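You operate a simulated robot arm through the tools that you are given. There is no shell and no other tool.

You are at the controls of a simulated two-armed robot. One attempt, no reset.

Task
Drain the wash tub, refill it to the blue line and pump the fleece in it free of suds.
Fine: no soap; watch water and suds go; the fleece stays in the tub, the others where they lie; drain, tap and pump end shut off. Where these are worked on the way, their far stop is far enough and under half their travel is too little: blue tap.

It is judged by the outcome, as a careful person would: the job done as asked, and still so three seconds after it is handed in. It fails if anything else is knocked over, pushed out of place, dropped, spilled or broken.

Robot
Two 7-joint arms with fingered hands on one trunk that stands fixed in place. Base frame: the origin is at the foot of the trunk, x ahead of it, y to its left, z up. Units: cm, degrees, N and s.
The left shoulder is at [4.7, 12.5, 124.9], the right one opposite. With the tool pointing down near the work surface each hand reaches from about 10 to 62 cm from the base axis, measured 20 degrees to its own side. Payload 3.6 kg a hand.
Tool frame (each hand has its own): the origin (TCP) lies between the finger pads and is the grasp point; the fingertips stand 3 cm ahead of it; z points along the fingers, y is the line along which they close. The gripper opens to 10.4 cm; its body begins 3.5 cm behind the TCP. The gripper is a hand of 4 fingers: y runs from the thumb to the fingers, the wrist lies at [-1.5, -10.4, -17.8] in the tool frame, and closing takes about 1.5 s.
Orientation is that of the tool frame in the base frame, as [roll, pitch, yaw] about the fixed x, y, z axes, in that order (R = Rz(yaw) Ry(pitch) Rx(roll)). With the fingers straight down and the wrist toward the robot, the tool's x, y and z point along [0, 1, 0], [1, 0, 0] and [0, 0, -1] of the base frame.

Tools
- The arms move only by the tool arm_command. It takes "left_steps", "right_steps" or both (then of equal length, played together; a hand with none holds still); each is a list of rows, each a list of 3 entries, a list of its own where there are three numbers: the closure, from 0 (fully open) to 1 (shut), then the shift along the tool's x, y, z in cm, then the turn, a rotation vector about the tool's x, y, z in rad. In form: [[claw, [tx, ty, tz], [ax, ay, az]], ...]. A call has 1 to 20 rows; each row is the pose to reach, as a shift and turn from the pose commanded when the call began, along the tool's axes at that moment. Each row takes 0.2 s and may step no farther than 5 cm and 8.6 degrees from the row before; otherwise, or with a gripper value out of range, the whole call is refused. Where a pose cannot be reached the arm comes as near as it can. A force on the tool above 40 N (or 10 N above the force at the start of the call, whichever is more), or a blocked arm, ends the call early, and 0.2 s more pass. The fingers move at their own pace (about 7.2 cm/s each) and stop on an object; they squeeze with about 34 N. The grip force told is the motor's: it shows also when the fingers shut on nothing. Time passes only in rows, and 0.2 s behind the last, so rows that repeat a pose let the fingers close. It gives the time, the measured TCP pose, the force on the tool (base axes), the opening and the grip force at its end, in the units of the frame above (readings bear some noise), with the torque about the TCP (base axes, N m) and any sound that the robot's microphone picked up.
- Cameras (640 x 400 px; columns grow to the right, rows downward): "scene" is now at [13.55, 5.54, 141.49]; the picture's right is [0.60, -0.80, 0.00], its down [-0.24, -0.18, -0.95] and it looks along [0.77, 0.57, -0.30] (base axes); focal length 214 px, centre (320, 200). "left" rides on the left gripper at [-6.1, -9.2, -13.1] in its tool frame; the picture's right is [-0.81, -0.28, 0.52], its down [0.53, -0.71, 0.45] and it looks along [0.24, 0.64, 0.73] (tool axes); focal length 275 px, centre (320, 200). "right" rides on the right gripper at [6.1, -9.2, -13] in its tool frame; the picture's right is [-0.81, 0.27, -0.52], its down [-0.53, -0.71, 0.46] and it looks along [-0.24, 0.64, 0.72] (tool axes); focal length 275 px, centre (320, 200).
- camera(camera): a new picture of that camera. It takes no simulated time.
- lift_body(by): moves the trunk up (or, below 0, down) by that many cm; the arms and the scene camera ride with it, the base frame stays. It gives what a move gives, with no picture.
- hand_shape(shape, hand): the hand has 4 fingers and takes this shape, open, in about a second: jaw (thumb against the fingers, like two jaws); tri (thumb and two fingers); tip (a fingertip pinch); poke (one finger out to press); point (the index stretched); flat (the hand flat); cup (the hand cupped); fist (a fist). The gripper value then closes the fingers along that shape, each until it touches; the sizes above hold for jaw. It gives what a move gives, with no picture.
- pan_tilt(pan, tilt): turns the head with the scene camera to pan (to the left, within 80 degrees either way) and tilt (down, from -29 to 69), counted from straight ahead of the robot (the tilt from the chest, where the trunk bows). It gives what a move gives.
- point_at(camera, pixels): for up to 12 pixels [column, row] of the newest picture of that camera ("zoom" is the newest enlarged one), the place [x, y, z] in the base frame of the surface seen there, good to about 0.2 cm. It takes no simulated time.
- close_up(camera, box): a new picture of the part [left, top, right, bottom] of that camera's present view, enlarged. It takes no simulated time.
- finish_job(): hands the job in; it is judged then, once.

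Leave the grippers open and the arms clear of the work at the hand-in unless told otherwise.

The tools are called by a JSON object that holds its "op" and its "data". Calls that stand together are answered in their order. arm_command: Moves the arms, as the interface text tells. Its arguments: {"type":"object","properties":{"left_steps":{"type":"array"},"right_steps":{"type":"array"}},"required":[]} The other tools are called the same way: lift_body (by) moves the trunk up or down; hand_shape (shape, hand) gives the hand a shape; pan_tilt (pan, tilt) turns the head that bears the scene camera; camera (camera) takes a picture; point_at (camera, pixels) gives the place of the surface under pixels of a picture; close_up (camera, box) takes an enlarged picture of a part of a camera's view; finish_job () hands the job in.

At the start:

```text
time: 0.0
left_tool_pos: [23.07, 35.2, 137.63]
left_tcp_rot: [179.9, 0.0, 90.0]
left_force: [0.2, -1.0, 0.9]
left_ft_torque: [0.02, 0.01, 0.0]
left_opening: 10.35
left_grip_force: 0.0
left_shape: jaw
right_tool_pos: [34.91, 6.79, 136.05]
right_tcp_rot: [-180.0, 0.0, 90.1]
right_force: [-0.1, -0.1, 0.1]
right_ft_torque: [0.0, 0.0, -0.03]
right_opening: 10.36
right_grip_force: 0.1
right_shape: jaw
trunk travel left (down, up): [-47.5, 6.1]
head pan, tilt (commanded): [36.7, 17.3]
```

scene: 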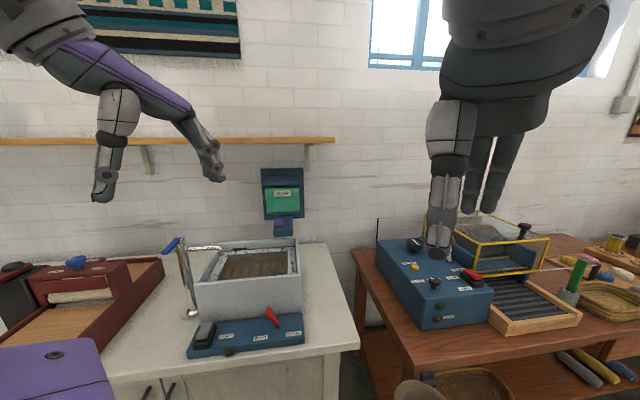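
right: 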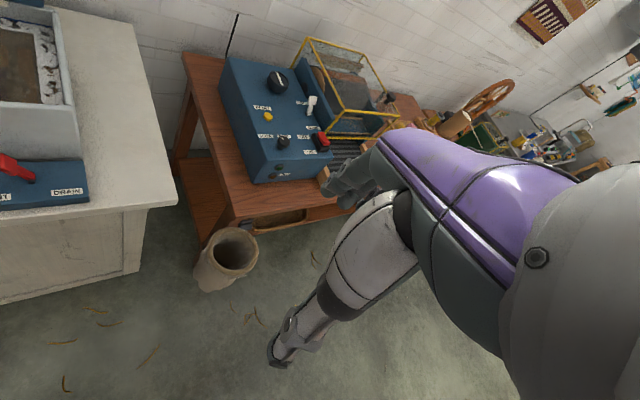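
left: 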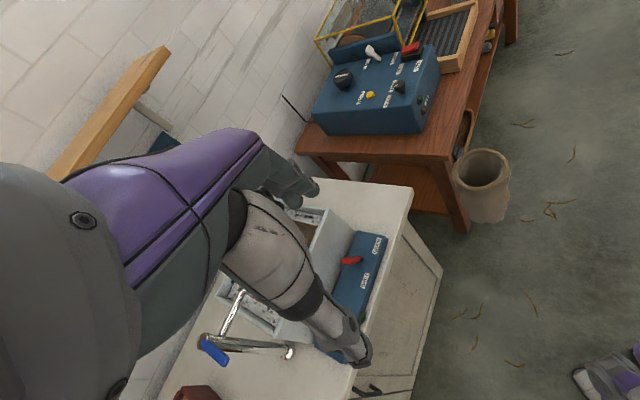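

I see a white counter with a grey tub (around pixel 248,280), a blue tap on a pipe at left (170,245), and a blue panel in front with a red switch (270,315) and a black one (203,330). I'll enlarge the tub area to read the labels.

{"op": "close_up", "data": {"camera": "scene", "box": [150, 220, 330, 370]}}

{"op": "close_up", "data": {"camera": "scene", "box": [0, 150, 330, 400]}}

{"op": "close_up", "data": {"camera": "scene", "box": [180, 290, 310, 365]}}

```text
2.67 times, centred on (240, 295) of scene
```

zoom: 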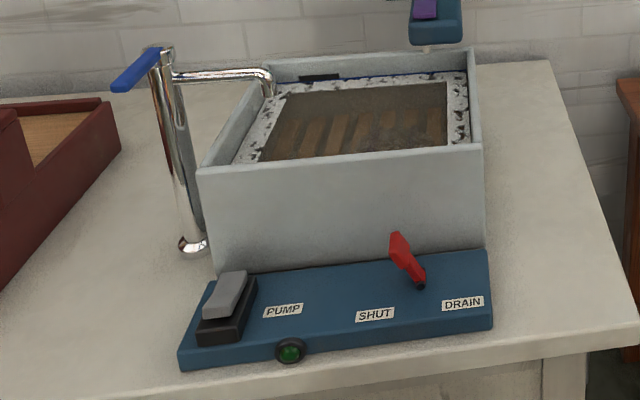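

```text
1.60 times, centred on (165, 275) of scene
```

zoom: 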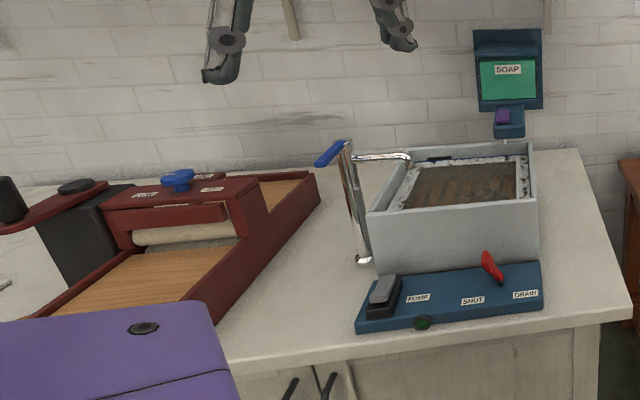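

```text
4.92 times, centred on (245, 328) of scene
```

zoom: 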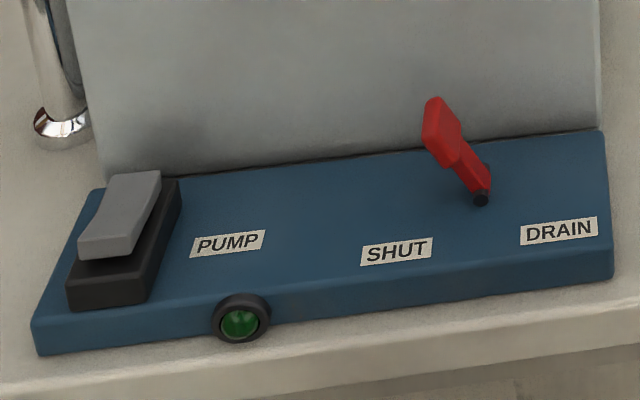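

The panel has a PUMP rocker (left), a red DRAIN lever leaning toward SHUT, and a green lamp. Next I'll get 3D positions from the current zoom: rocker, lever, lever pivot, lamp and labels.

{"op": "point_at", "data": {"camera": "zoom", "pixels": [[140, 180], [105, 248], [90, 215], [125, 215], [435, 105], [450, 130], [470, 175], [481, 198], [240, 325], [560, 232], [395, 250], [330, 220]]}}

{"op": "camera", "data": {"camera": "scene"}}

```text
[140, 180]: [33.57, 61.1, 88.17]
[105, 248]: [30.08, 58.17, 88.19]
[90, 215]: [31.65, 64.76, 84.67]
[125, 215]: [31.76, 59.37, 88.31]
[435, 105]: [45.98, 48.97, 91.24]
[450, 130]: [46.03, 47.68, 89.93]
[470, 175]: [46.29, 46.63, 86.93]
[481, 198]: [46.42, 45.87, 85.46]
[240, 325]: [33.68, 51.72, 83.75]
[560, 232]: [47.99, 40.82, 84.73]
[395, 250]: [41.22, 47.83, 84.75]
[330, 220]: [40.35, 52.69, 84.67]
```

```text
taken
```

scene: 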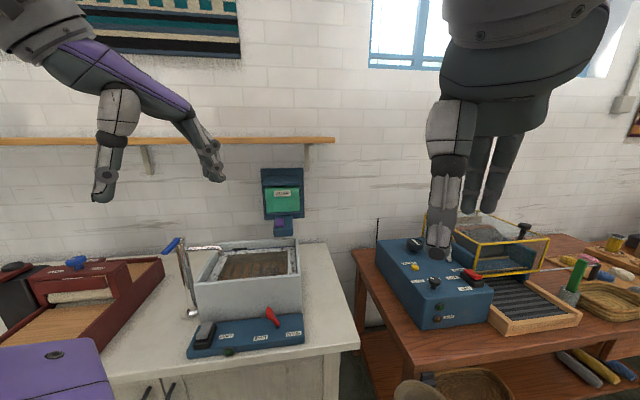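

Now a precise look at the tub, tap and the soap dispenser: I'll zoom in on the tub interior (200–305, 235–300) and on the tap (155–225, 230–325).

{"op": "close_up", "data": {"camera": "scene", "box": [190, 230, 310, 305]}}

{"op": "point_at", "data": {"camera": "zoom", "pixels": [[320, 150], [200, 130], [575, 140], [300, 60], [30, 270], [580, 255], [580, 45], [160, 100], [90, 200], [540, 120], [180, 80], [300, 250]]}}

{"op": "close_up", "data": {"camera": "scene", "box": [150, 230, 246, 330]}}

```text
5.33 times, centred on (250, 268) of scene
```

zoom: 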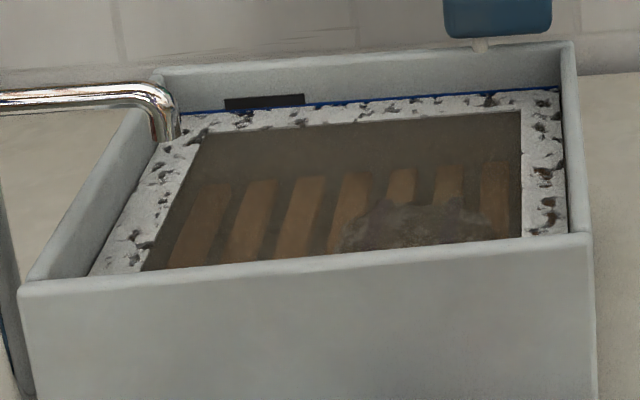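

```text
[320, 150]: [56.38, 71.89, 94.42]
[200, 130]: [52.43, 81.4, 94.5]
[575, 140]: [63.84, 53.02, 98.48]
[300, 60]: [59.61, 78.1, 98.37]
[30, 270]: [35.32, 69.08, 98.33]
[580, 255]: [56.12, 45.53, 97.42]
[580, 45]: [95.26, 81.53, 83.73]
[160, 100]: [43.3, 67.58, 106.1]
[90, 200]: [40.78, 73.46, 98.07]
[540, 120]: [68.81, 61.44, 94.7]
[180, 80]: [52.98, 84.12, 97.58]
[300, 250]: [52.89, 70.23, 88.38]
```

```text
4.00 times, centred on (198, 280) of scene
```

zoom: 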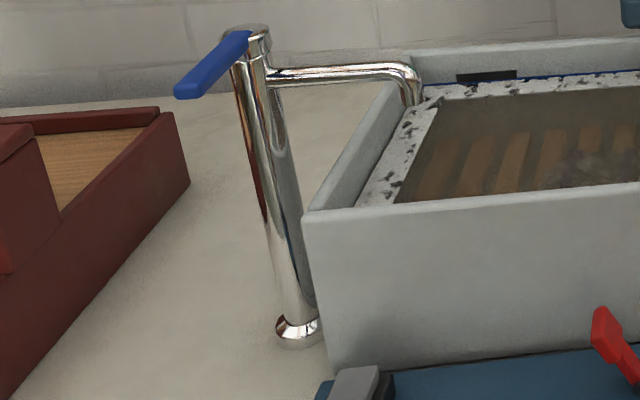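

The tap: a post left of the tub with a blue lever on top (pixels ~ 150–250 of the zoom) and a spout into the tub. I'll get 3D positions of the tap lever, post and tub corners.

{"op": "point_at", "data": {"camera": "zoom", "pixels": [[180, 92], [195, 78], [215, 65], [235, 45], [245, 35], [265, 35], [250, 65], [262, 120], [290, 240], [298, 330], [340, 75], [410, 85]]}}

```text
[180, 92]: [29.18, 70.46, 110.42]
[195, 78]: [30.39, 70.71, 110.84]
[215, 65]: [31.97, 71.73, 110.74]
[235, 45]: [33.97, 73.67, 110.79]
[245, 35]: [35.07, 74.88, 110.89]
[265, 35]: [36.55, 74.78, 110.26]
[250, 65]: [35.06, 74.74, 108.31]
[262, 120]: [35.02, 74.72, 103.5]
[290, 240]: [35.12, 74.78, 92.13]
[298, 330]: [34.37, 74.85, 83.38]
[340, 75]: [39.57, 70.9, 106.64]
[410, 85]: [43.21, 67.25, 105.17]
```

The tap post stands near (35.5, 75, 83–111) with a flat blue lever pointing toward me. Now I'll check neighbouring obstacles: the purple thing at (50,370), the red box corner (163,262), counter edge points, soap button (280,222).

{"op": "point_at", "data": {"camera": "scene", "pixels": [[50, 365], [95, 345], [160, 262], [75, 262], [130, 280], [120, 370], [250, 360], [355, 345], [279, 226], [285, 200], [15, 268], [180, 335]]}}

{"op": "pan_tilt", "data": {"pan": 55, "tilt": 40}}

{"op": "camera", "data": {"camera": "scene"}}

```text
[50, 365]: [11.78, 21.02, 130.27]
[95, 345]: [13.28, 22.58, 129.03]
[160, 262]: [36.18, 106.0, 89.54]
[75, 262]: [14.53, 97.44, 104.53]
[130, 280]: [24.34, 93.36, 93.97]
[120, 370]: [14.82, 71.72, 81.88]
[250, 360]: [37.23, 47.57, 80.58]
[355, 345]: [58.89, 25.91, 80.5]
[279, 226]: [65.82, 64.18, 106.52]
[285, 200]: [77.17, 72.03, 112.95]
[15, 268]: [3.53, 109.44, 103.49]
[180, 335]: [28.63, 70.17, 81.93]
```

```text
time: 0.9
left_tool_pos: [23.08, 35.14, 137.74]
left_tcp_rot: [180.0, 0.0, 90.1]
left_force: [-0.2, 0.2, -0.7]
left_ft_torque: [-0.03, -0.02, -0.01]
left_opening: 10.38
left_grip_force: 0.1
left_shape: jaw
right_tool_pos: [34.87, 6.94, 136.17]
right_tcp_rot: [-180.0, 0.0, 90.0]
right_force: [-0.7, 0.2, 0.1]
right_ft_torque: [-0.01, -0.03, 0.0]
right_opening: 10.4
right_grip_force: 0.1
right_shape: jaw
trunk travel left (down, up): [-47.5, 6.1]
head pan, tilt (commanded): [55.0, 40.0]
```

```text
taken
```

scene: 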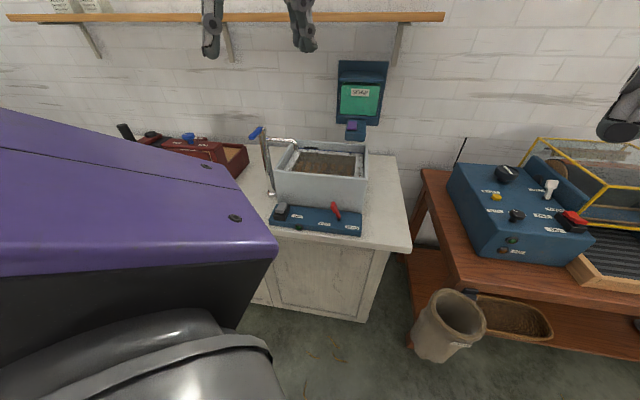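

The counter front runs at 45° (direction [0.71,−0.71]). The purple thing is my own upper arm. I'll zoom in on the tub area from this head position, box (230,110)–(410,250).

{"op": "close_up", "data": {"camera": "scene", "box": [230, 115, 390, 245]}}

{"op": "close_up", "data": {"camera": "scene", "box": [260, 130, 380, 190]}}

{"op": "camera", "data": {"camera": "left"}}

```text
3.08 times, centred on (310, 180) of scene
```

zoom: 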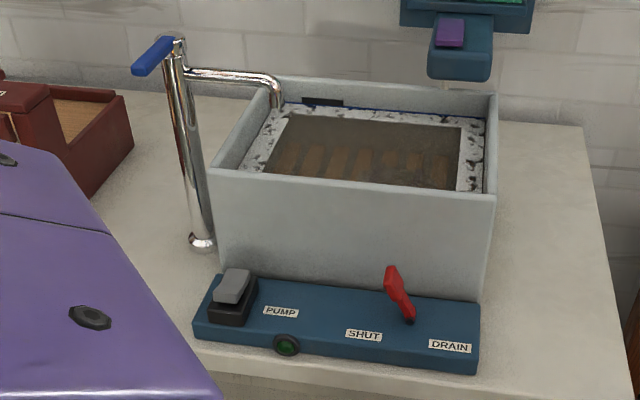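

```text
5.33 times, centred on (320, 160) of scene
```

zoom: 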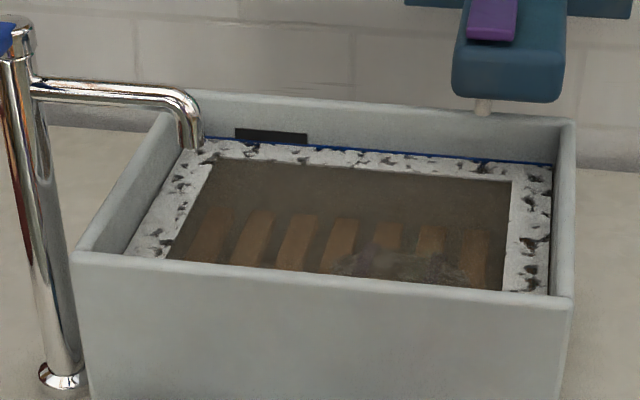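

```text
taken
```

left: 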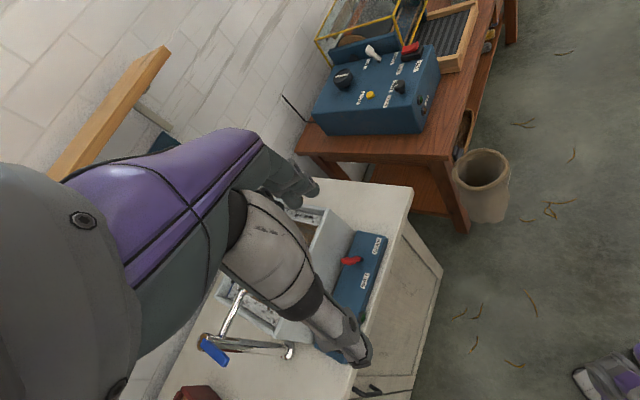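

The fleece lies in the near part of the tub with a white suds frame around; the water is right at the blue line. I'll shape the left hand to "poke" and look at where the finger ends up relative to the TCP, before moving.

{"op": "hand_shape", "data": {"hand": "left", "shape": "poke"}}

{"op": "pan_tilt", "data": {"pan": 55, "tilt": 10}}

{"op": "camera", "data": {"camera": "scene"}}

{"op": "camera", "data": {"camera": "left"}}

```text
time: 1.8
left_tool_pos: [23.05, 35.15, 137.74]
left_tcp_rot: [179.9, 0.0, 90.0]
left_force: [-0.4, 0.1, -0.9]
left_ft_torque: [0.01, -0.01, 0.01]
left_opening: 0.03
left_grip_force: 0.0
left_shape: poke
right_tool_pos: [34.84, 6.95, 136.13]
right_tcp_rot: [180.0, 0.0, 90.0]
right_force: [0.6, -0.6, 0.1]
right_ft_torque: [0.01, -0.02, -0.02]
right_opening: 10.4
right_grip_force: 0.0
right_shape: jaw
trunk travel left (down, up): [-47.5, 6.1]
head pan, tilt (commanded): [55.0, 40.0]
```

```text
time: 2.7
left_tool_pos: [23.14, 35.15, 137.69]
left_tcp_rot: [179.9, 0.0, 90.0]
left_force: [-0.5, 0.7, 0.6]
left_ft_torque: [0.02, 0.02, 0.05]
left_opening: 0.02
left_grip_force: 0.0
left_shape: poke
right_tool_pos: [34.9, 6.9, 135.98]
right_tcp_rot: [-180.0, 0.1, 90.0]
right_force: [1.1, -0.2, -0.4]
right_ft_torque: [0.02, -0.02, 0.01]
right_opening: 10.36
right_grip_force: 0.0
right_shape: jaw
trunk travel left (down, up): [-47.5, 6.1]
head pan, tilt (commanded): [55.0, 10.0]
```

```text
taken
```

scene: 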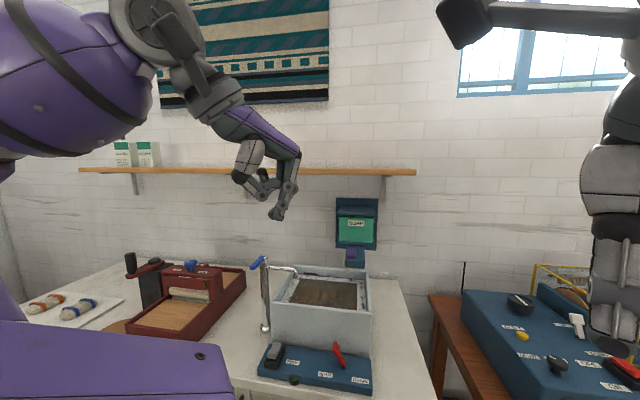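

```text
taken
```

left: 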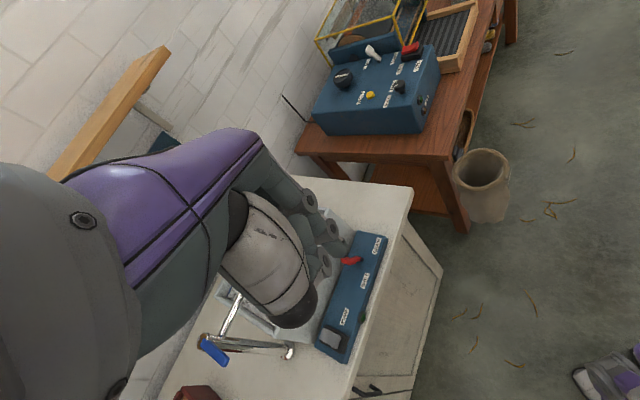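

The index finger now sticks out, with its tip at scene pixel (277,214); the rest is curled. I'll measure the tip and knuckles.

{"op": "close_up", "data": {"camera": "scene", "box": [215, 120, 325, 230]}}

{"op": "point_at", "data": {"camera": "scene", "pixels": [[277, 215], [281, 206], [287, 190], [291, 170], [265, 195], [255, 190], [243, 178], [248, 155], [270, 172]]}}

```text
3.64 times, centred on (270, 175) of scene
```

zoom: 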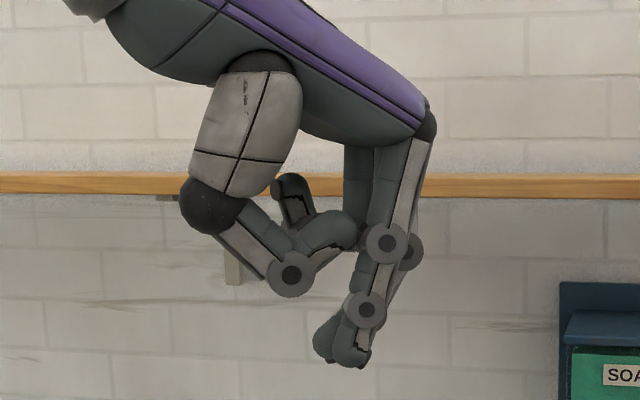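

```text
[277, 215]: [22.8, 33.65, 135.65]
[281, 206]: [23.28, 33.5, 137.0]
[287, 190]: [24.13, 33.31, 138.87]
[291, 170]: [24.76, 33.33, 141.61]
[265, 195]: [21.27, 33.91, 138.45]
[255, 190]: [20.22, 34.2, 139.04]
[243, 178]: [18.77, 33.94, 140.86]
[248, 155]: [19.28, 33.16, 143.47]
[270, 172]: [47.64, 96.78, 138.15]
```

In the poke shape the fingertip sits about 2.5 cm ahead of the TCP, right in line with it. The drain lever pivots near (46.4, 45.9, 85) and leans left to SHUT. I'll move the left hand to a hover point about (39.6, 48, 102) left/front of the lever, yawed 45° to face the counter and tilted 30° forward.

{"op": "arm_command", "data": {"left_steps": [[0, [1.295, 1.65, 3.57], [-0.0496, 0.0206, -0.0767]], [0, [2.59, 3.3, 7.14], [-0.0992, 0.0411, -0.1534]], [0, [3.885, 4.95, 10.71], [-0.1488, 0.0617, -0.2301]], [0, [5.18, 6.6, 14.28], [-0.1984, 0.0822, -0.3068]], [0, [6.475, 8.25, 17.85], [-0.248, 0.1028, -0.3835]], [0, [7.77, 9.9, 21.42], [-0.2977, 0.1234, -0.4601]], [0, [9.065, 11.55, 24.99], [-0.3473, 0.1439, -0.5368]], [0, [10.36, 13.2, 28.56], [-0.3969, 0.1645, -0.6135]], [0, [11.655, 14.85, 32.13], [-0.4465, 0.185, -0.6902]], [0, [12.95, 16.5, 35.7], [-0.4961, 0.2056, -0.7669]], [0, [12.95, 16.5, 35.7], [-0.4961, 0.2056, -0.7669]]]}}

{"op": "pan_tilt", "data": {"pan": 45, "tilt": 30}}

{"op": "camera", "data": {"camera": "scene"}}

{"op": "camera", "data": {"camera": "left"}}

```text
time: 5.1
left_tool_pos: [39.65, 48.31, 102.11]
left_tcp_rot: [150.0, 0.1, 135.0]
left_force: [0.4, -0.4, -0.4]
left_ft_torque: [-0.05, 0.0, 0.0]
left_opening: 0.0
left_grip_force: 0.0
left_shape: poke
left hand out of reach, approached as far as the arm can: row 5, 6, 7
right_tool_pos: [34.89, 6.83, 136.14]
right_tcp_rot: [179.9, 0.1, 90.0]
right_force: [0.0, 0.0, -0.4]
right_ft_torque: [0.0, -0.01, 0.03]
right_opening: 10.38
right_grip_force: 0.0
right_shape: jaw
trunk travel left (down, up): [-47.5, 6.1]
head pan, tilt (commanded): [55.0, 10.0]
```

```text
time: 5.9
left_tool_pos: [39.72, 48.34, 102.07]
left_tcp_rot: [150.0, 0.0, 134.9]
left_force: [-0.8, 0.8, 0.0]
left_ft_torque: [-0.02, -0.03, -0.02]
left_opening: 0.0
left_grip_force: 0.0
left_shape: poke
right_tool_pos: [35.06, 6.84, 136.06]
right_tcp_rot: [-179.9, 0.0, 89.8]
right_force: [0.1, 0.3, 0.4]
right_ft_torque: [-0.01, -0.01, 0.04]
right_opening: 10.36
right_grip_force: 0.1
right_shape: jaw
trunk travel left (down, up): [-47.5, 6.1]
head pan, tilt (commanded): [45.0, 30.0]
```

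```text
taken
```

scene: 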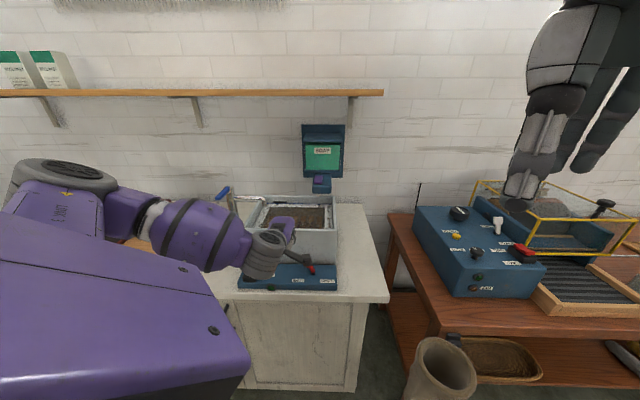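

```text
taken
```

left: 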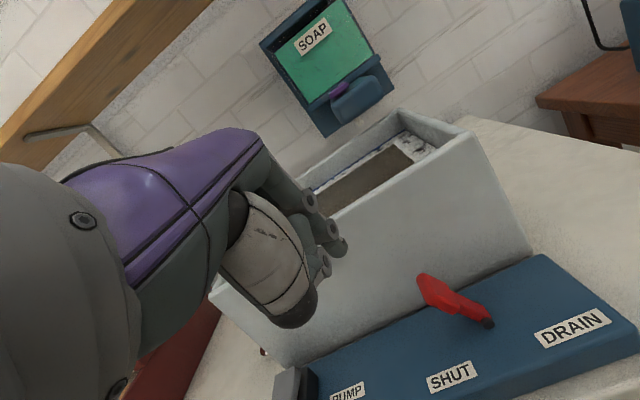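

The hand hovers as planned and the left camera shows the lever well. I'll measure the fingertip and the lever from this view.

{"op": "point_at", "data": {"camera": "left", "pixels": [[343, 247], [327, 268], [335, 230], [422, 282], [440, 300], [465, 308], [488, 323], [455, 290], [435, 275], [290, 385], [450, 378], [570, 330]]}}

{"op": "close_up", "data": {"camera": "left", "box": [240, 180, 400, 300]}}

{"op": "close_up", "data": {"camera": "scene", "box": [220, 180, 360, 300]}}

```text
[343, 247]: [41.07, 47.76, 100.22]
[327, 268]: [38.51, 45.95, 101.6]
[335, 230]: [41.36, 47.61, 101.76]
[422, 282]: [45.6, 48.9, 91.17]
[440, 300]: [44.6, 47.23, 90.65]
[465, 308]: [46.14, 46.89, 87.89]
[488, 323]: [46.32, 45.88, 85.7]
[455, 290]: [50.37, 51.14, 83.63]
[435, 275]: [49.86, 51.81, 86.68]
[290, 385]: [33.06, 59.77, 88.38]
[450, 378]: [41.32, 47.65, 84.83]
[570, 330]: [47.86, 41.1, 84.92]
```

```text
3.33 times, centred on (320, 240) of left
```

zoom: 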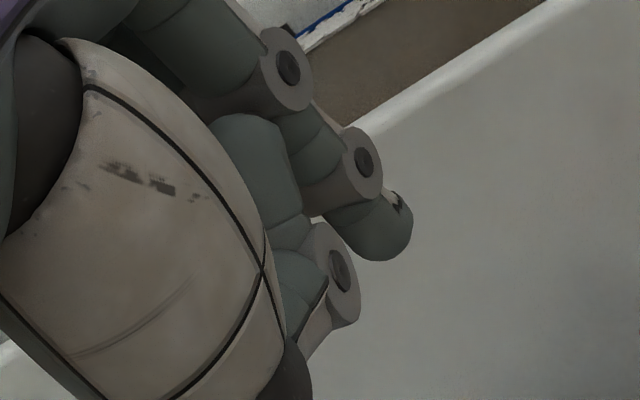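

```text
3.33 times, centred on (290, 240) of scene
```

zoom: 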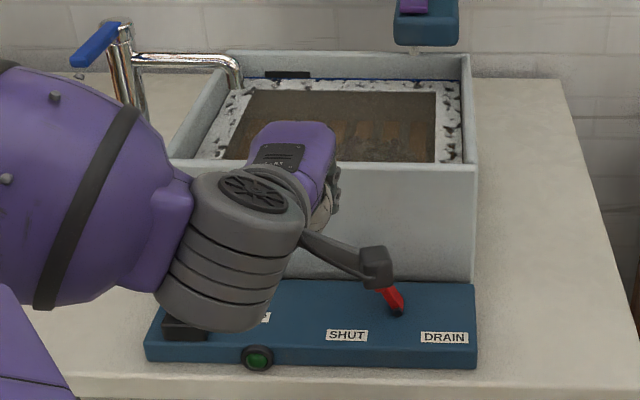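

The fingertip is at about u=-5.5, v=63.5 (counter frame), z≈100, left of the lever. I'll lower it 11 cm alongside the lever's left side, 1 cm further left for clearance.

{"op": "arm_command", "data": {"left_steps": [[0, [0.5, -0.8, 2.7], [0, 0, 0]], [0, [1.0, -1.7, 5.4], [0, 0, 0]], [0, [1.0, -2.6, 8.2], [0, 0, 0]], [0, [1.0, -3.43, 10.95], [0, 0, 0]], [0, [1.0, -3.43, 10.95], [0, 0, 0]]]}}

{"op": "camera", "data": {"camera": "left"}}

{"op": "close_up", "data": {"camera": "scene", "box": [220, 180, 360, 300]}}

```text
time: 7.1
left_tool_pos: [40.67, 50.45, 90.82]
left_tcp_rot: [149.9, 0.1, 135.1]
left_force: [-0.5, -0.1, 0.8]
left_ft_torque: [-0.03, 0.02, 0.0]
left_opening: 0.03
left_grip_force: 0.1
left_shape: poke
right_tool_pos: [34.87, 6.86, 136.07]
right_tcp_rot: [-179.9, 0.0, 89.9]
right_force: [0.9, -0.7, -0.5]
right_ft_torque: [-0.03, 0.02, 0.0]
right_opening: 10.38
right_grip_force: 0.0
right_shape: jaw
trunk travel left (down, up): [-47.5, 6.1]
head pan, tilt (commanded): [45.0, 30.0]
```

```text
taken
```

left: 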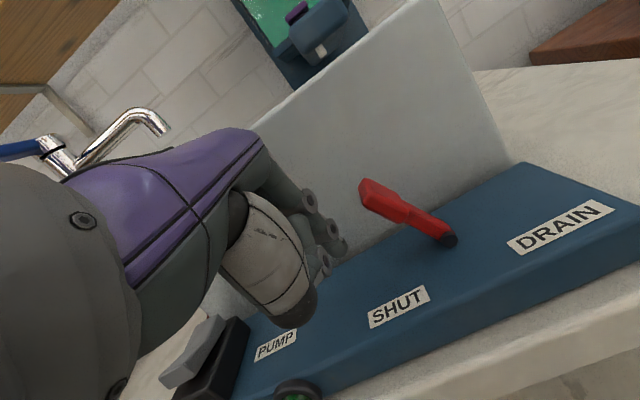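

```text
3.33 times, centred on (290, 240) of scene
```

zoom: 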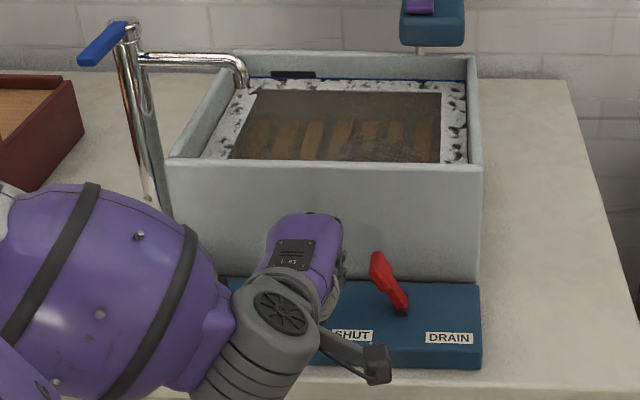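

The finger is left of the lever, clear of it. Now I'll push it right (tool −x) in small steps toward DRAIN.

{"op": "arm_command", "data": {"left_steps": [[0, [-1.0, 0, 0], [0, 0, 0]], [0, [-2.0, 0, 0], [0, 0, 0]], [0, [-2.8, 0, 0], [0, 0, 0]], [0, [-3.6, 0, 0], [0, 0, 0]], [0, [-4.4, 0, 0], [0, 0, 0]], [0, [-5.2, 0, 0], [0, 0, 0]], [0, [-6.0, 0, 0], [0, 0, 0]], [0, [-6.6, 0, 0], [0, 0, 0]], [0, [-6.6, 0, 0], [0, 0, 0]]]}}

{"op": "camera", "data": {"camera": "left"}}

{"op": "close_up", "data": {"camera": "scene", "box": [220, 180, 360, 300]}}

```text
time: 9.1
left_tool_pos: [45.31, 45.84, 90.92]
left_tcp_rot: [150.0, 0.0, 135.1]
left_force: [0.2, 0.4, 0.5]
left_ft_torque: [0.01, 0.02, 0.03]
left_opening: 0.0
left_grip_force: 0.0
left_shape: poke
right_tool_pos: [34.95, 6.84, 136.13]
right_tcp_rot: [-179.9, 0.0, 90.0]
right_force: [-0.5, 0.1, 0.2]
right_ft_torque: [-0.02, 0.0, 0.03]
right_opening: 10.39
right_grip_force: 0.0
right_shape: jaw
trunk travel left (down, up): [-47.5, 6.1]
head pan, tilt (commanded): [45.0, 30.0]
```

```text
taken
```

left: 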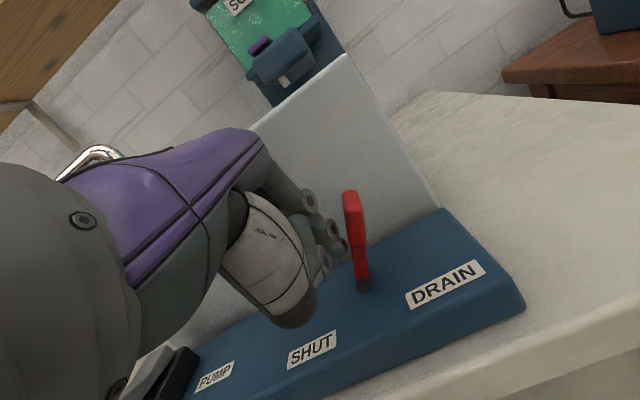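

```text
3.33 times, centred on (290, 240) of scene
```

zoom: 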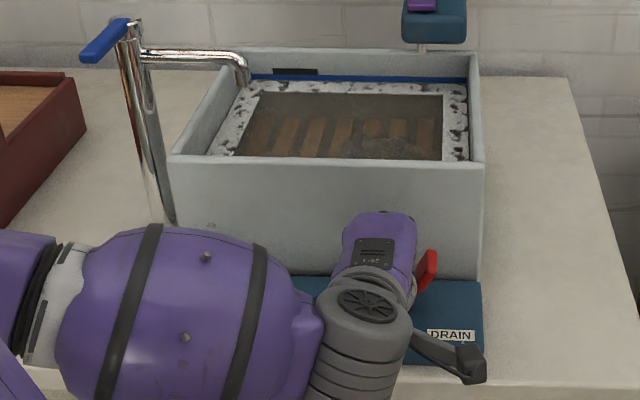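

The lever is past upright and the water is already dropping (more of the blue line shows). I'll push a further 3 cm toward the DRAIN stop.

{"op": "arm_command", "data": {"left_steps": [[0, [-0.6, 0, 0], [0, 0, 0]], [0, [-1.2, 0, 0], [0, 0, 0]], [0, [-1.8, 0, 0], [0, 0, 0]], [0, [-2.4, 0, 0], [0, 0, 0]], [0, [-3.0, 0, 0], [0, 0, 0]], [0, [-3.0, 0, 0], [0, 0, 0]]]}}

{"op": "camera", "data": {"camera": "left"}}

{"op": "close_up", "data": {"camera": "scene", "box": [220, 180, 360, 300]}}

```text
time: 9.9
left_tool_pos: [45.88, 45.9, 90.97]
left_tcp_rot: [149.2, -1.4, 136.5]
left_force: [-20.8, 11.9, 8.0]
left_ft_torque: [0.34, 0.37, 0.24]
left_opening: 0.0
left_grip_force: 0.1
left_shape: poke
right_tool_pos: [34.85, 6.79, 136.13]
right_tcp_rot: [-180.0, 0.1, 89.9]
right_force: [0.7, -0.4, -0.2]
right_ft_torque: [0.04, 0.03, 0.01]
right_opening: 10.37
right_grip_force: 0.0
right_shape: jaw
trunk travel left (down, up): [-47.5, 6.1]
head pan, tilt (commanded): [45.0, 30.0]
stopped in row 3 (left hand): the force on the tool passed its limit at 44 N (the readings are from after the stop); the commanded pose is now the measured one
```

```text
taken
```

left: 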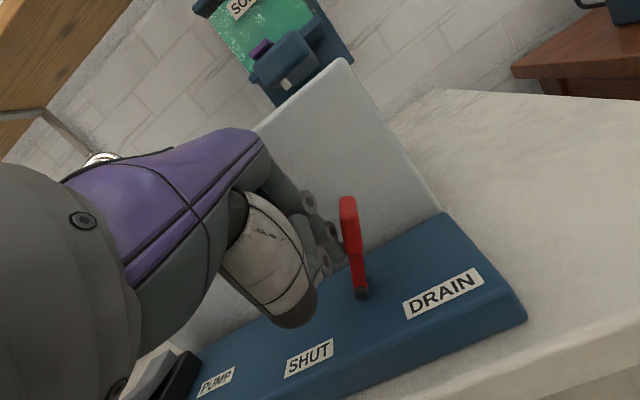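

```text
3.33 times, centred on (290, 240) of scene
```

zoom: 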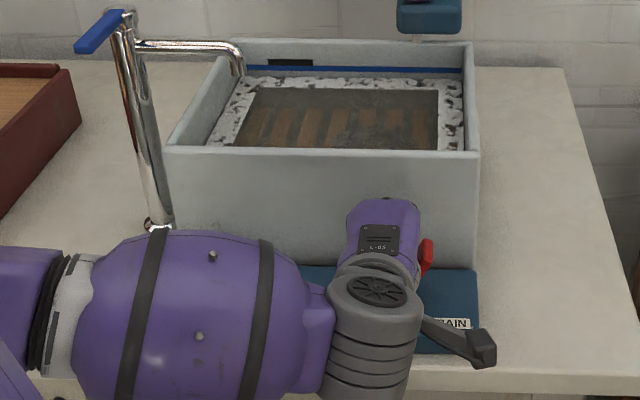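

The push met a firm stop at 44 N, so the lever is probably at its far stop. I'll back the finger off 1.5 cm and measure the lever.

{"op": "arm_command", "data": {"left_steps": [[0, [0.8, 0, 0], [0, 0, 0]], [0, [1.6, 0, 0], [0, 0, 0]], [0, [1.6, 0, 0], [0, 0, 0]]]}}

{"op": "camera", "data": {"camera": "left"}}

{"op": "close_up", "data": {"camera": "scene", "box": [220, 180, 360, 300]}}

```text
time: 10.7
left_tool_pos: [45.15, 46.72, 90.91]
left_tcp_rot: [149.6, -0.8, 135.9]
left_force: [-0.4, -0.7, -0.5]
left_ft_torque: [0.03, 0.01, -0.03]
left_opening: 0.0
left_grip_force: 0.0
left_shape: poke
right_tool_pos: [34.89, 6.86, 136.15]
right_tcp_rot: [-179.9, 0.0, 89.8]
right_force: [0.6, 0.7, -0.5]
right_ft_torque: [-0.02, 0.03, -0.04]
right_opening: 10.36
right_grip_force: 0.1
right_shape: jaw
trunk travel left (down, up): [-47.5, 6.1]
head pan, tilt (commanded): [45.0, 30.0]
```

```text
taken
```

left: 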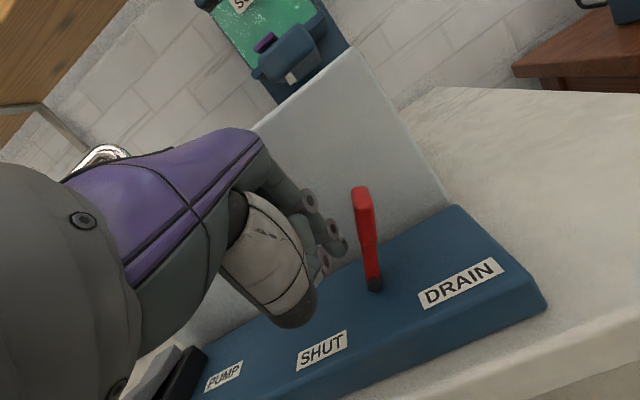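

```text
3.33 times, centred on (290, 240) of scene
```

zoom: 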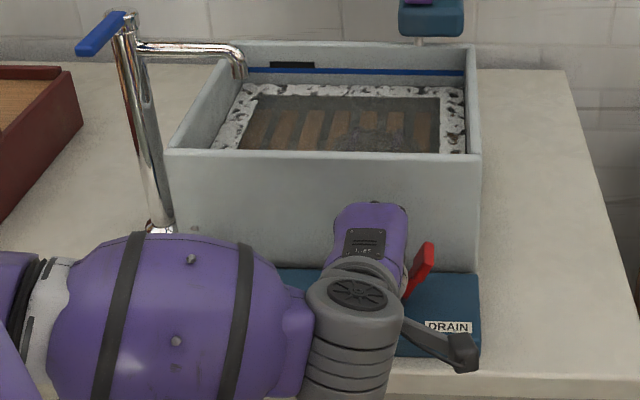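

The water continues to drop. I'll measure the lever now: tip at left pixel (362,190), base (375,285).

{"op": "point_at", "data": {"camera": "left", "pixels": [[360, 192], [363, 205], [368, 235], [372, 265], [375, 285], [342, 248], [330, 258]]}}

```text
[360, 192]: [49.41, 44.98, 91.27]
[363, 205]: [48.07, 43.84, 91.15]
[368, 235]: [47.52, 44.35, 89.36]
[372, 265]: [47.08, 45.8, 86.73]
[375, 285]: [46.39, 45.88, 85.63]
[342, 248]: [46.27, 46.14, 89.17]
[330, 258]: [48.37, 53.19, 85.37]
```

The lever tip moved from u=−2.3 to u=+3.1, symmetric about the pivot: full DRAIN. I'll lift the finger over the lever to its right side (hovering), ready to shut it later, while the tub drains.

{"op": "arm_command", "data": {"left_steps": [[0, [0.5, 2.0, -3.46], [0, 0, 0]], [0, [0, 4.0, -6.93], [0, 0, 0]], [0, [-3.0, 4.0, -6.93], [0, 0, 0]], [0, [-6.0, 4.0, -6.93], [0, 0, 0]], [0, [-8.8, 4.0, -6.93], [0, 0, 0]], [0, [-8.8, 4.0, -6.93], [0, 0, 0]], [0, [-8.8, 4.0, -6.93], [0, 0, 0]], [0, [-8.8, 4.0, -6.93], [0, 0, 0]], [0, [-8.8, 4.0, -6.93], [0, 0, 0]], [0, [-8.8, 4.0, -6.93], [0, 0, 0]]]}}

{"op": "camera", "data": {"camera": "left"}}

{"op": "close_up", "data": {"camera": "scene", "box": [220, 180, 360, 300]}}

```text
time: 12.9
left_tool_pos: [51.25, 40.41, 98.86]
left_tcp_rot: [149.5, -0.9, 135.8]
left_force: [0.9, -0.5, 0.6]
left_ft_torque: [-0.01, -0.01, -0.03]
left_opening: 0.02
left_grip_force: 0.0
left_shape: poke
right_tool_pos: [34.84, 6.87, 136.14]
right_tcp_rot: [-179.9, 0.1, 90.0]
right_force: [1.1, 0.7, 0.0]
right_ft_torque: [-0.03, 0.0, 0.01]
right_opening: 10.36
right_grip_force: 0.1
right_shape: jaw
trunk travel left (down, up): [-47.5, 6.1]
head pan, tilt (commanded): [45.0, 30.0]
```

```text
taken
```

left: 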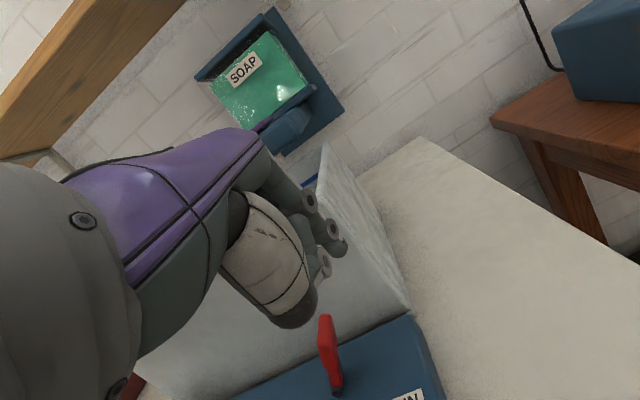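

```text
3.33 times, centred on (290, 240) of scene
```

zoom: 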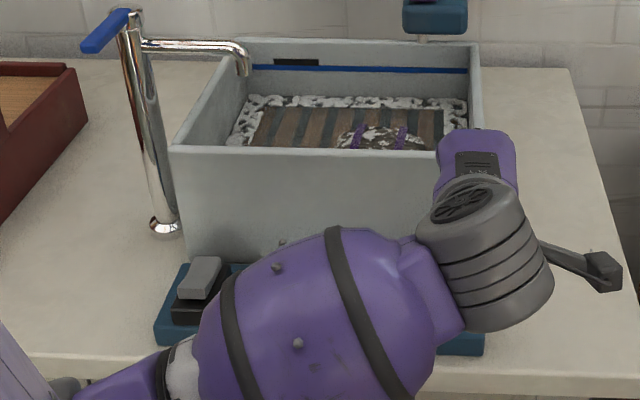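

Water is going down; the fleece now shows with white suds on it. I'll lower the finger on the right side of the lever (with clearance) while waiting.

{"op": "arm_command", "data": {"left_steps": [[0, [-1.0, 0, 0], [0, 0, 0]], [0, [-1.5, -1.0, 1.73], [0, 0, 0]], [0, [-1.5, -2.0, 3.46], [0, 0, 0]], [0, [-1.5, -3.0, 5.2], [0, 0, 0]], [0, [-1.5, -4.0, 6.93], [0, 0, 0]], [0, [-1.5, -4.0, 6.93], [0, 0, 0]], [0, [-1.5, -4.0, 6.93], [0, 0, 0]], [0, [-1.5, -4.0, 6.93], [0, 0, 0]], [0, [-1.5, -4.0, 6.93], [0, 0, 0]], [0, [-1.5, -4.0, 6.93], [0, 0, 0]]]}}

{"op": "camera", "data": {"camera": "left"}}

{"op": "close_up", "data": {"camera": "scene", "box": [220, 180, 360, 300]}}

```text
time: 15.1
left_tool_pos: [52.51, 39.47, 90.77]
left_tcp_rot: [149.5, -0.9, 135.9]
left_force: [0.1, -0.7, 0.3]
left_ft_torque: [0.03, 0.01, -0.01]
left_opening: 0.02
left_grip_force: 0.0
left_shape: poke
right_tool_pos: [34.86, 6.96, 136.17]
right_tcp_rot: [180.0, -0.1, 90.0]
right_force: [1.0, -0.5, 0.4]
right_ft_torque: [0.02, 0.0, 0.02]
right_opening: 10.35
right_grip_force: 0.1
right_shape: jaw
trunk travel left (down, up): [-47.5, 6.1]
head pan, tilt (commanded): [45.0, 30.0]
```

```text
taken
```

left: 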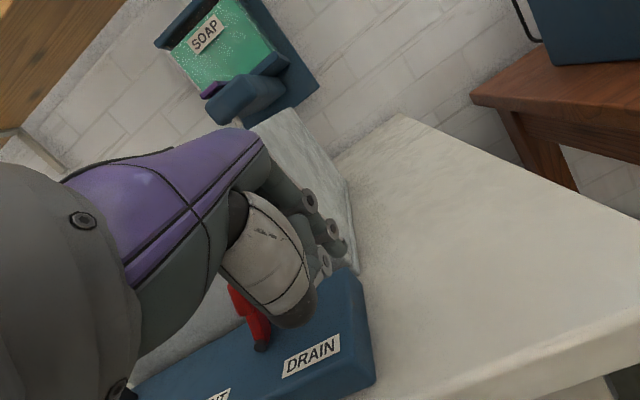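

```text
3.33 times, centred on (290, 240) of scene
```

zoom: 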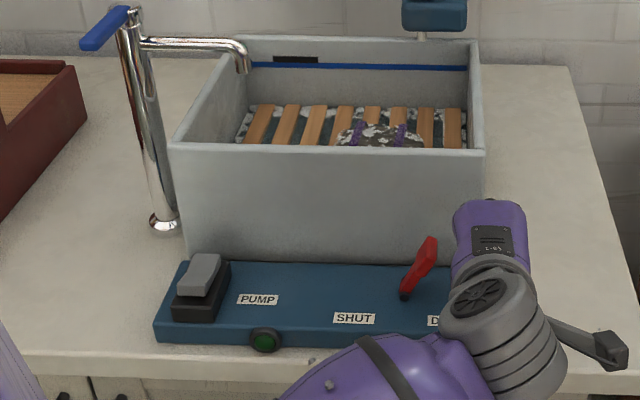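

The slatted rack now shows; the water is nearly out. I'll hold still about 3 s more to drain fully.

{"op": "arm_command", "data": {"left_steps": [[0, [0, 0, 0], [0, 0, 0]], [0, [0, 0, 0], [0, 0, 0]], [0, [0, 0, 0], [0, 0, 0]], [0, [0, 0, 0], [0, 0, 0]], [0, [0, 0, 0], [0, 0, 0]], [0, [0, 0, 0], [0, 0, 0]], [0, [0, 0, 0], [0, 0, 0]], [0, [0, 0, 0], [0, 0, 0]], [0, [0, 0, 0], [0, 0, 0]], [0, [0, 0, 0], [0, 0, 0]], [0, [0, 0, 0], [0, 0, 0]], [0, [0, 0, 0], [0, 0, 0]], [0, [0, 0, 0], [0, 0, 0]], [0, [0, 0, 0], [0, 0, 0]], [0, [0, 0, 0], [0, 0, 0]]]}}

{"op": "close_up", "data": {"camera": "scene", "box": [250, 185, 340, 250]}}

```text
time: 18.3
left_tool_pos: [52.56, 39.5, 90.87]
left_tcp_rot: [149.5, -0.8, 135.9]
left_force: [0.2, 0.1, 0.8]
left_ft_torque: [-0.01, 0.0, 0.01]
left_opening: 0.0
left_grip_force: 0.1
left_shape: poke
right_tool_pos: [34.9, 6.9, 136.16]
right_tcp_rot: [-180.0, -0.1, 89.9]
right_force: [-0.1, 0.6, -1.3]
right_ft_torque: [0.03, 0.02, 0.01]
right_opening: 10.37
right_grip_force: 0.1
right_shape: jaw
trunk travel left (down, up): [-47.5, 6.1]
head pan, tilt (commanded): [45.0, 30.0]
```

```text
6.15 times, centred on (295, 218) of scene
```

zoom: 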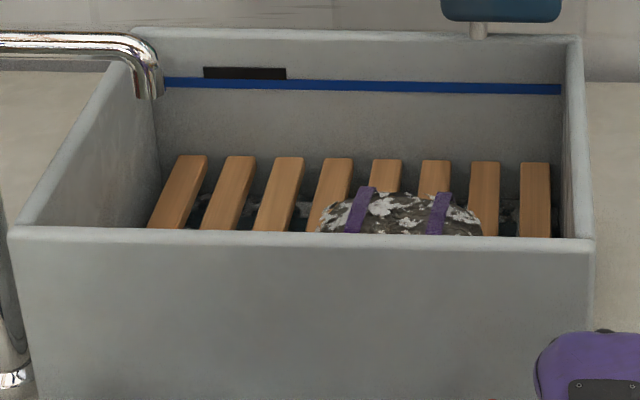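

The tub is almost dry; a bit of foam shows below the slats (510,210). I'll wait another 3 s and compare.

{"op": "arm_command", "data": {"left_steps": [[0, [0, 0, 0], [0, 0, 0]], [0, [0, 0, 0], [0, 0, 0]], [0, [0, 0, 0], [0, 0, 0]], [0, [0, 0, 0], [0, 0, 0]], [0, [0, 0, 0], [0, 0, 0]], [0, [0, 0, 0], [0, 0, 0]], [0, [0, 0, 0], [0, 0, 0]], [0, [0, 0, 0], [0, 0, 0]], [0, [0, 0, 0], [0, 0, 0]], [0, [0, 0, 0], [0, 0, 0]], [0, [0, 0, 0], [0, 0, 0]], [0, [0, 0, 0], [0, 0, 0]], [0, [0, 0, 0], [0, 0, 0]], [0, [0, 0, 0], [0, 0, 0]], [0, [0, 0, 0], [0, 0, 0]]]}}

{"op": "close_up", "data": {"camera": "scene", "box": [250, 185, 340, 250]}}

{"op": "point_at", "data": {"camera": "zoom", "pixels": [[360, 88], [360, 100], [250, 75], [510, 205], [400, 120], [330, 190], [400, 210], [225, 190], [280, 230], [145, 85], [575, 60], [460, 205]]}}

```text
time: 21.5
left_tool_pos: [52.45, 39.48, 90.77]
left_tcp_rot: [149.5, -0.9, 135.9]
left_force: [0.4, -0.6, -0.1]
left_ft_torque: [-0.03, 0.03, 0.0]
left_opening: 0.0
left_grip_force: 0.1
left_shape: poke
right_tool_pos: [34.86, 6.97, 136.17]
right_tcp_rot: [179.9, 0.0, 89.9]
right_force: [-0.8, 0.0, -0.2]
right_ft_torque: [0.03, -0.01, -0.02]
right_opening: 10.39
right_grip_force: 0.1
right_shape: jaw
trunk travel left (down, up): [-47.5, 6.1]
head pan, tilt (commanded): [45.0, 30.0]
```

```text
6.15 times, centred on (295, 218) of scene
```

zoom: 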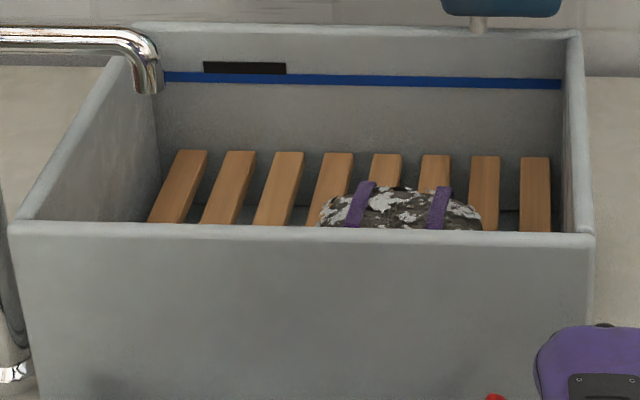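

```text
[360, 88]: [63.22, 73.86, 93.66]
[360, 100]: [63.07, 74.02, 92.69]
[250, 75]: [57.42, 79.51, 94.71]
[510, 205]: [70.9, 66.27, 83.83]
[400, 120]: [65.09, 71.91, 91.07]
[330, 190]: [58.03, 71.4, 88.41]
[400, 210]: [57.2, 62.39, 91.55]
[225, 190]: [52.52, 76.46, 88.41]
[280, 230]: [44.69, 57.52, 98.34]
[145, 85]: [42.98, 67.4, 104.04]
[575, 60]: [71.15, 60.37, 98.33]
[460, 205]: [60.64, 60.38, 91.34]
```

The tub is empty (no water or foam under the slats), the blue line is at z≈94. Now I'll shut the drain: push the lever left (tool +x) with the finger, first 5 cm.

{"op": "arm_command", "data": {"left_steps": [[0, [0.8, 0, 0], [0, 0, 0]], [0, [1.6, 0, 0], [0, 0, 0]], [0, [2.4, 0, 0], [0, 0, 0]], [0, [3.2, 0, 0], [0, 0, 0]], [0, [4.0, 0, 0], [0, 0, 0]], [0, [5.0, 0, 0], [0, 0, 0]], [0, [5.0, 0, 0], [0, 0, 0]]]}}

{"op": "camera", "data": {"camera": "left"}}

{"op": "close_up", "data": {"camera": "scene", "box": [220, 180, 360, 300]}}

```text
time: 23.1
left_tool_pos: [48.94, 42.92, 90.83]
left_tcp_rot: [149.4, -0.9, 135.9]
left_force: [0.4, -0.4, 0.2]
left_ft_torque: [0.03, 0.02, -0.01]
left_opening: 0.0
left_grip_force: 0.0
left_shape: poke
right_tool_pos: [34.85, 6.87, 136.12]
right_tcp_rot: [-180.0, 0.0, 89.9]
right_force: [-0.5, 0.6, 0.1]
right_ft_torque: [-0.01, 0.01, -0.02]
right_opening: 10.38
right_grip_force: 0.1
right_shape: jaw
trunk travel left (down, up): [-47.5, 6.1]
head pan, tilt (commanded): [45.0, 30.0]
```

```text
taken
```

left: 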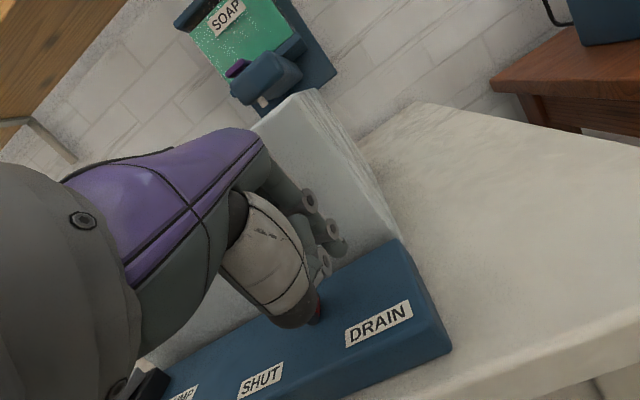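

```text
3.33 times, centred on (290, 240) of scene
```

zoom: 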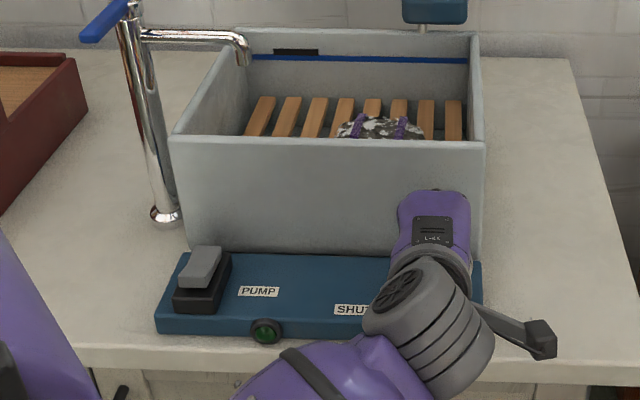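

The lever is just beginning to be behind the finger; TCP u≈4.3. I'll continue left up to 7 cm, until the stop.

{"op": "arm_command", "data": {"left_steps": [[0, [0.7, 0, 0], [0, 0, 0]], [0, [1.4, 0, 0], [0, 0, 0]], [0, [2.1, 0, 0], [0, 0, 0]], [0, [2.8, 0, 0], [0, 0, 0]], [0, [3.5, 0, 0], [0, 0, 0]], [0, [4.2, 0, 0], [0, 0, 0]], [0, [4.8, 0, 0], [0, 0, 0]], [0, [5.3, 0, 0], [0, 0, 0]], [0, [5.8, 0, 0], [0, 0, 0]], [0, [6.3, 0, 0], [0, 0, 0]], [0, [6.8, 0, 0], [0, 0, 0]], [0, [6.8, 0, 0], [0, 0, 0]]]}}

{"op": "camera", "data": {"camera": "left"}}

{"op": "close_up", "data": {"camera": "scene", "box": [220, 180, 360, 300]}}

```text
time: 24.8
left_tool_pos: [46.05, 45.33, 91.18]
left_tcp_rot: [149.1, 0.5, 134.5]
left_force: [13.1, -13.1, 3.7]
left_ft_torque: [-0.28, -0.34, -0.34]
left_opening: 0.0
left_grip_force: 0.0
left_shape: poke
right_tool_pos: [34.96, 6.87, 136.03]
right_tcp_rot: [-180.0, 0.0, 89.8]
right_force: [-0.4, 0.8, 0.3]
right_ft_torque: [-0.01, -0.01, 0.0]
right_opening: 10.36
right_grip_force: 0.0
right_shape: jaw
trunk travel left (down, up): [-47.5, 6.1]
head pan, tilt (commanded): [45.0, 30.0]
stopped in row 8 (left hand): the force on the tool passed its limit at 42 N (the readings are from after the stop); the commanded pose is now the measured one
```

```text
taken
```

left: 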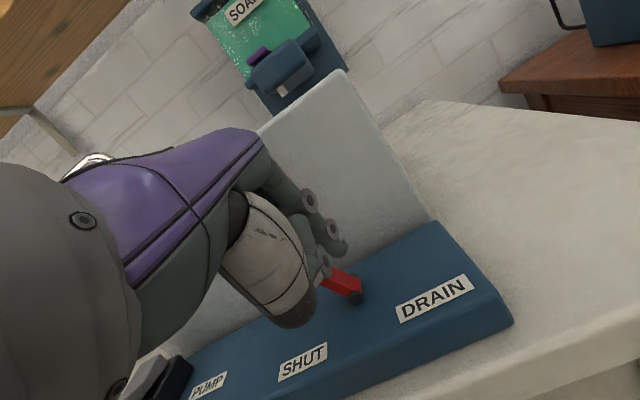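

```text
3.33 times, centred on (290, 240) of scene
```

zoom: 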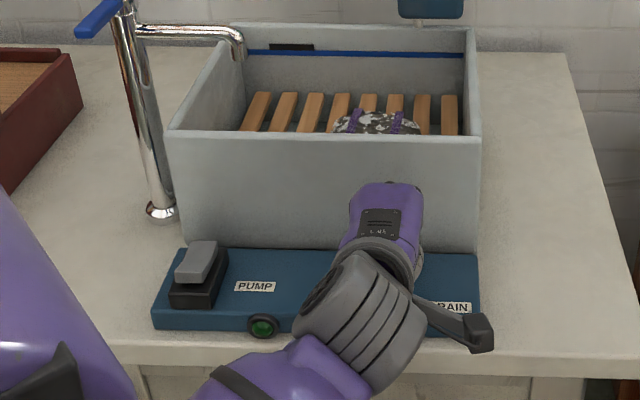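

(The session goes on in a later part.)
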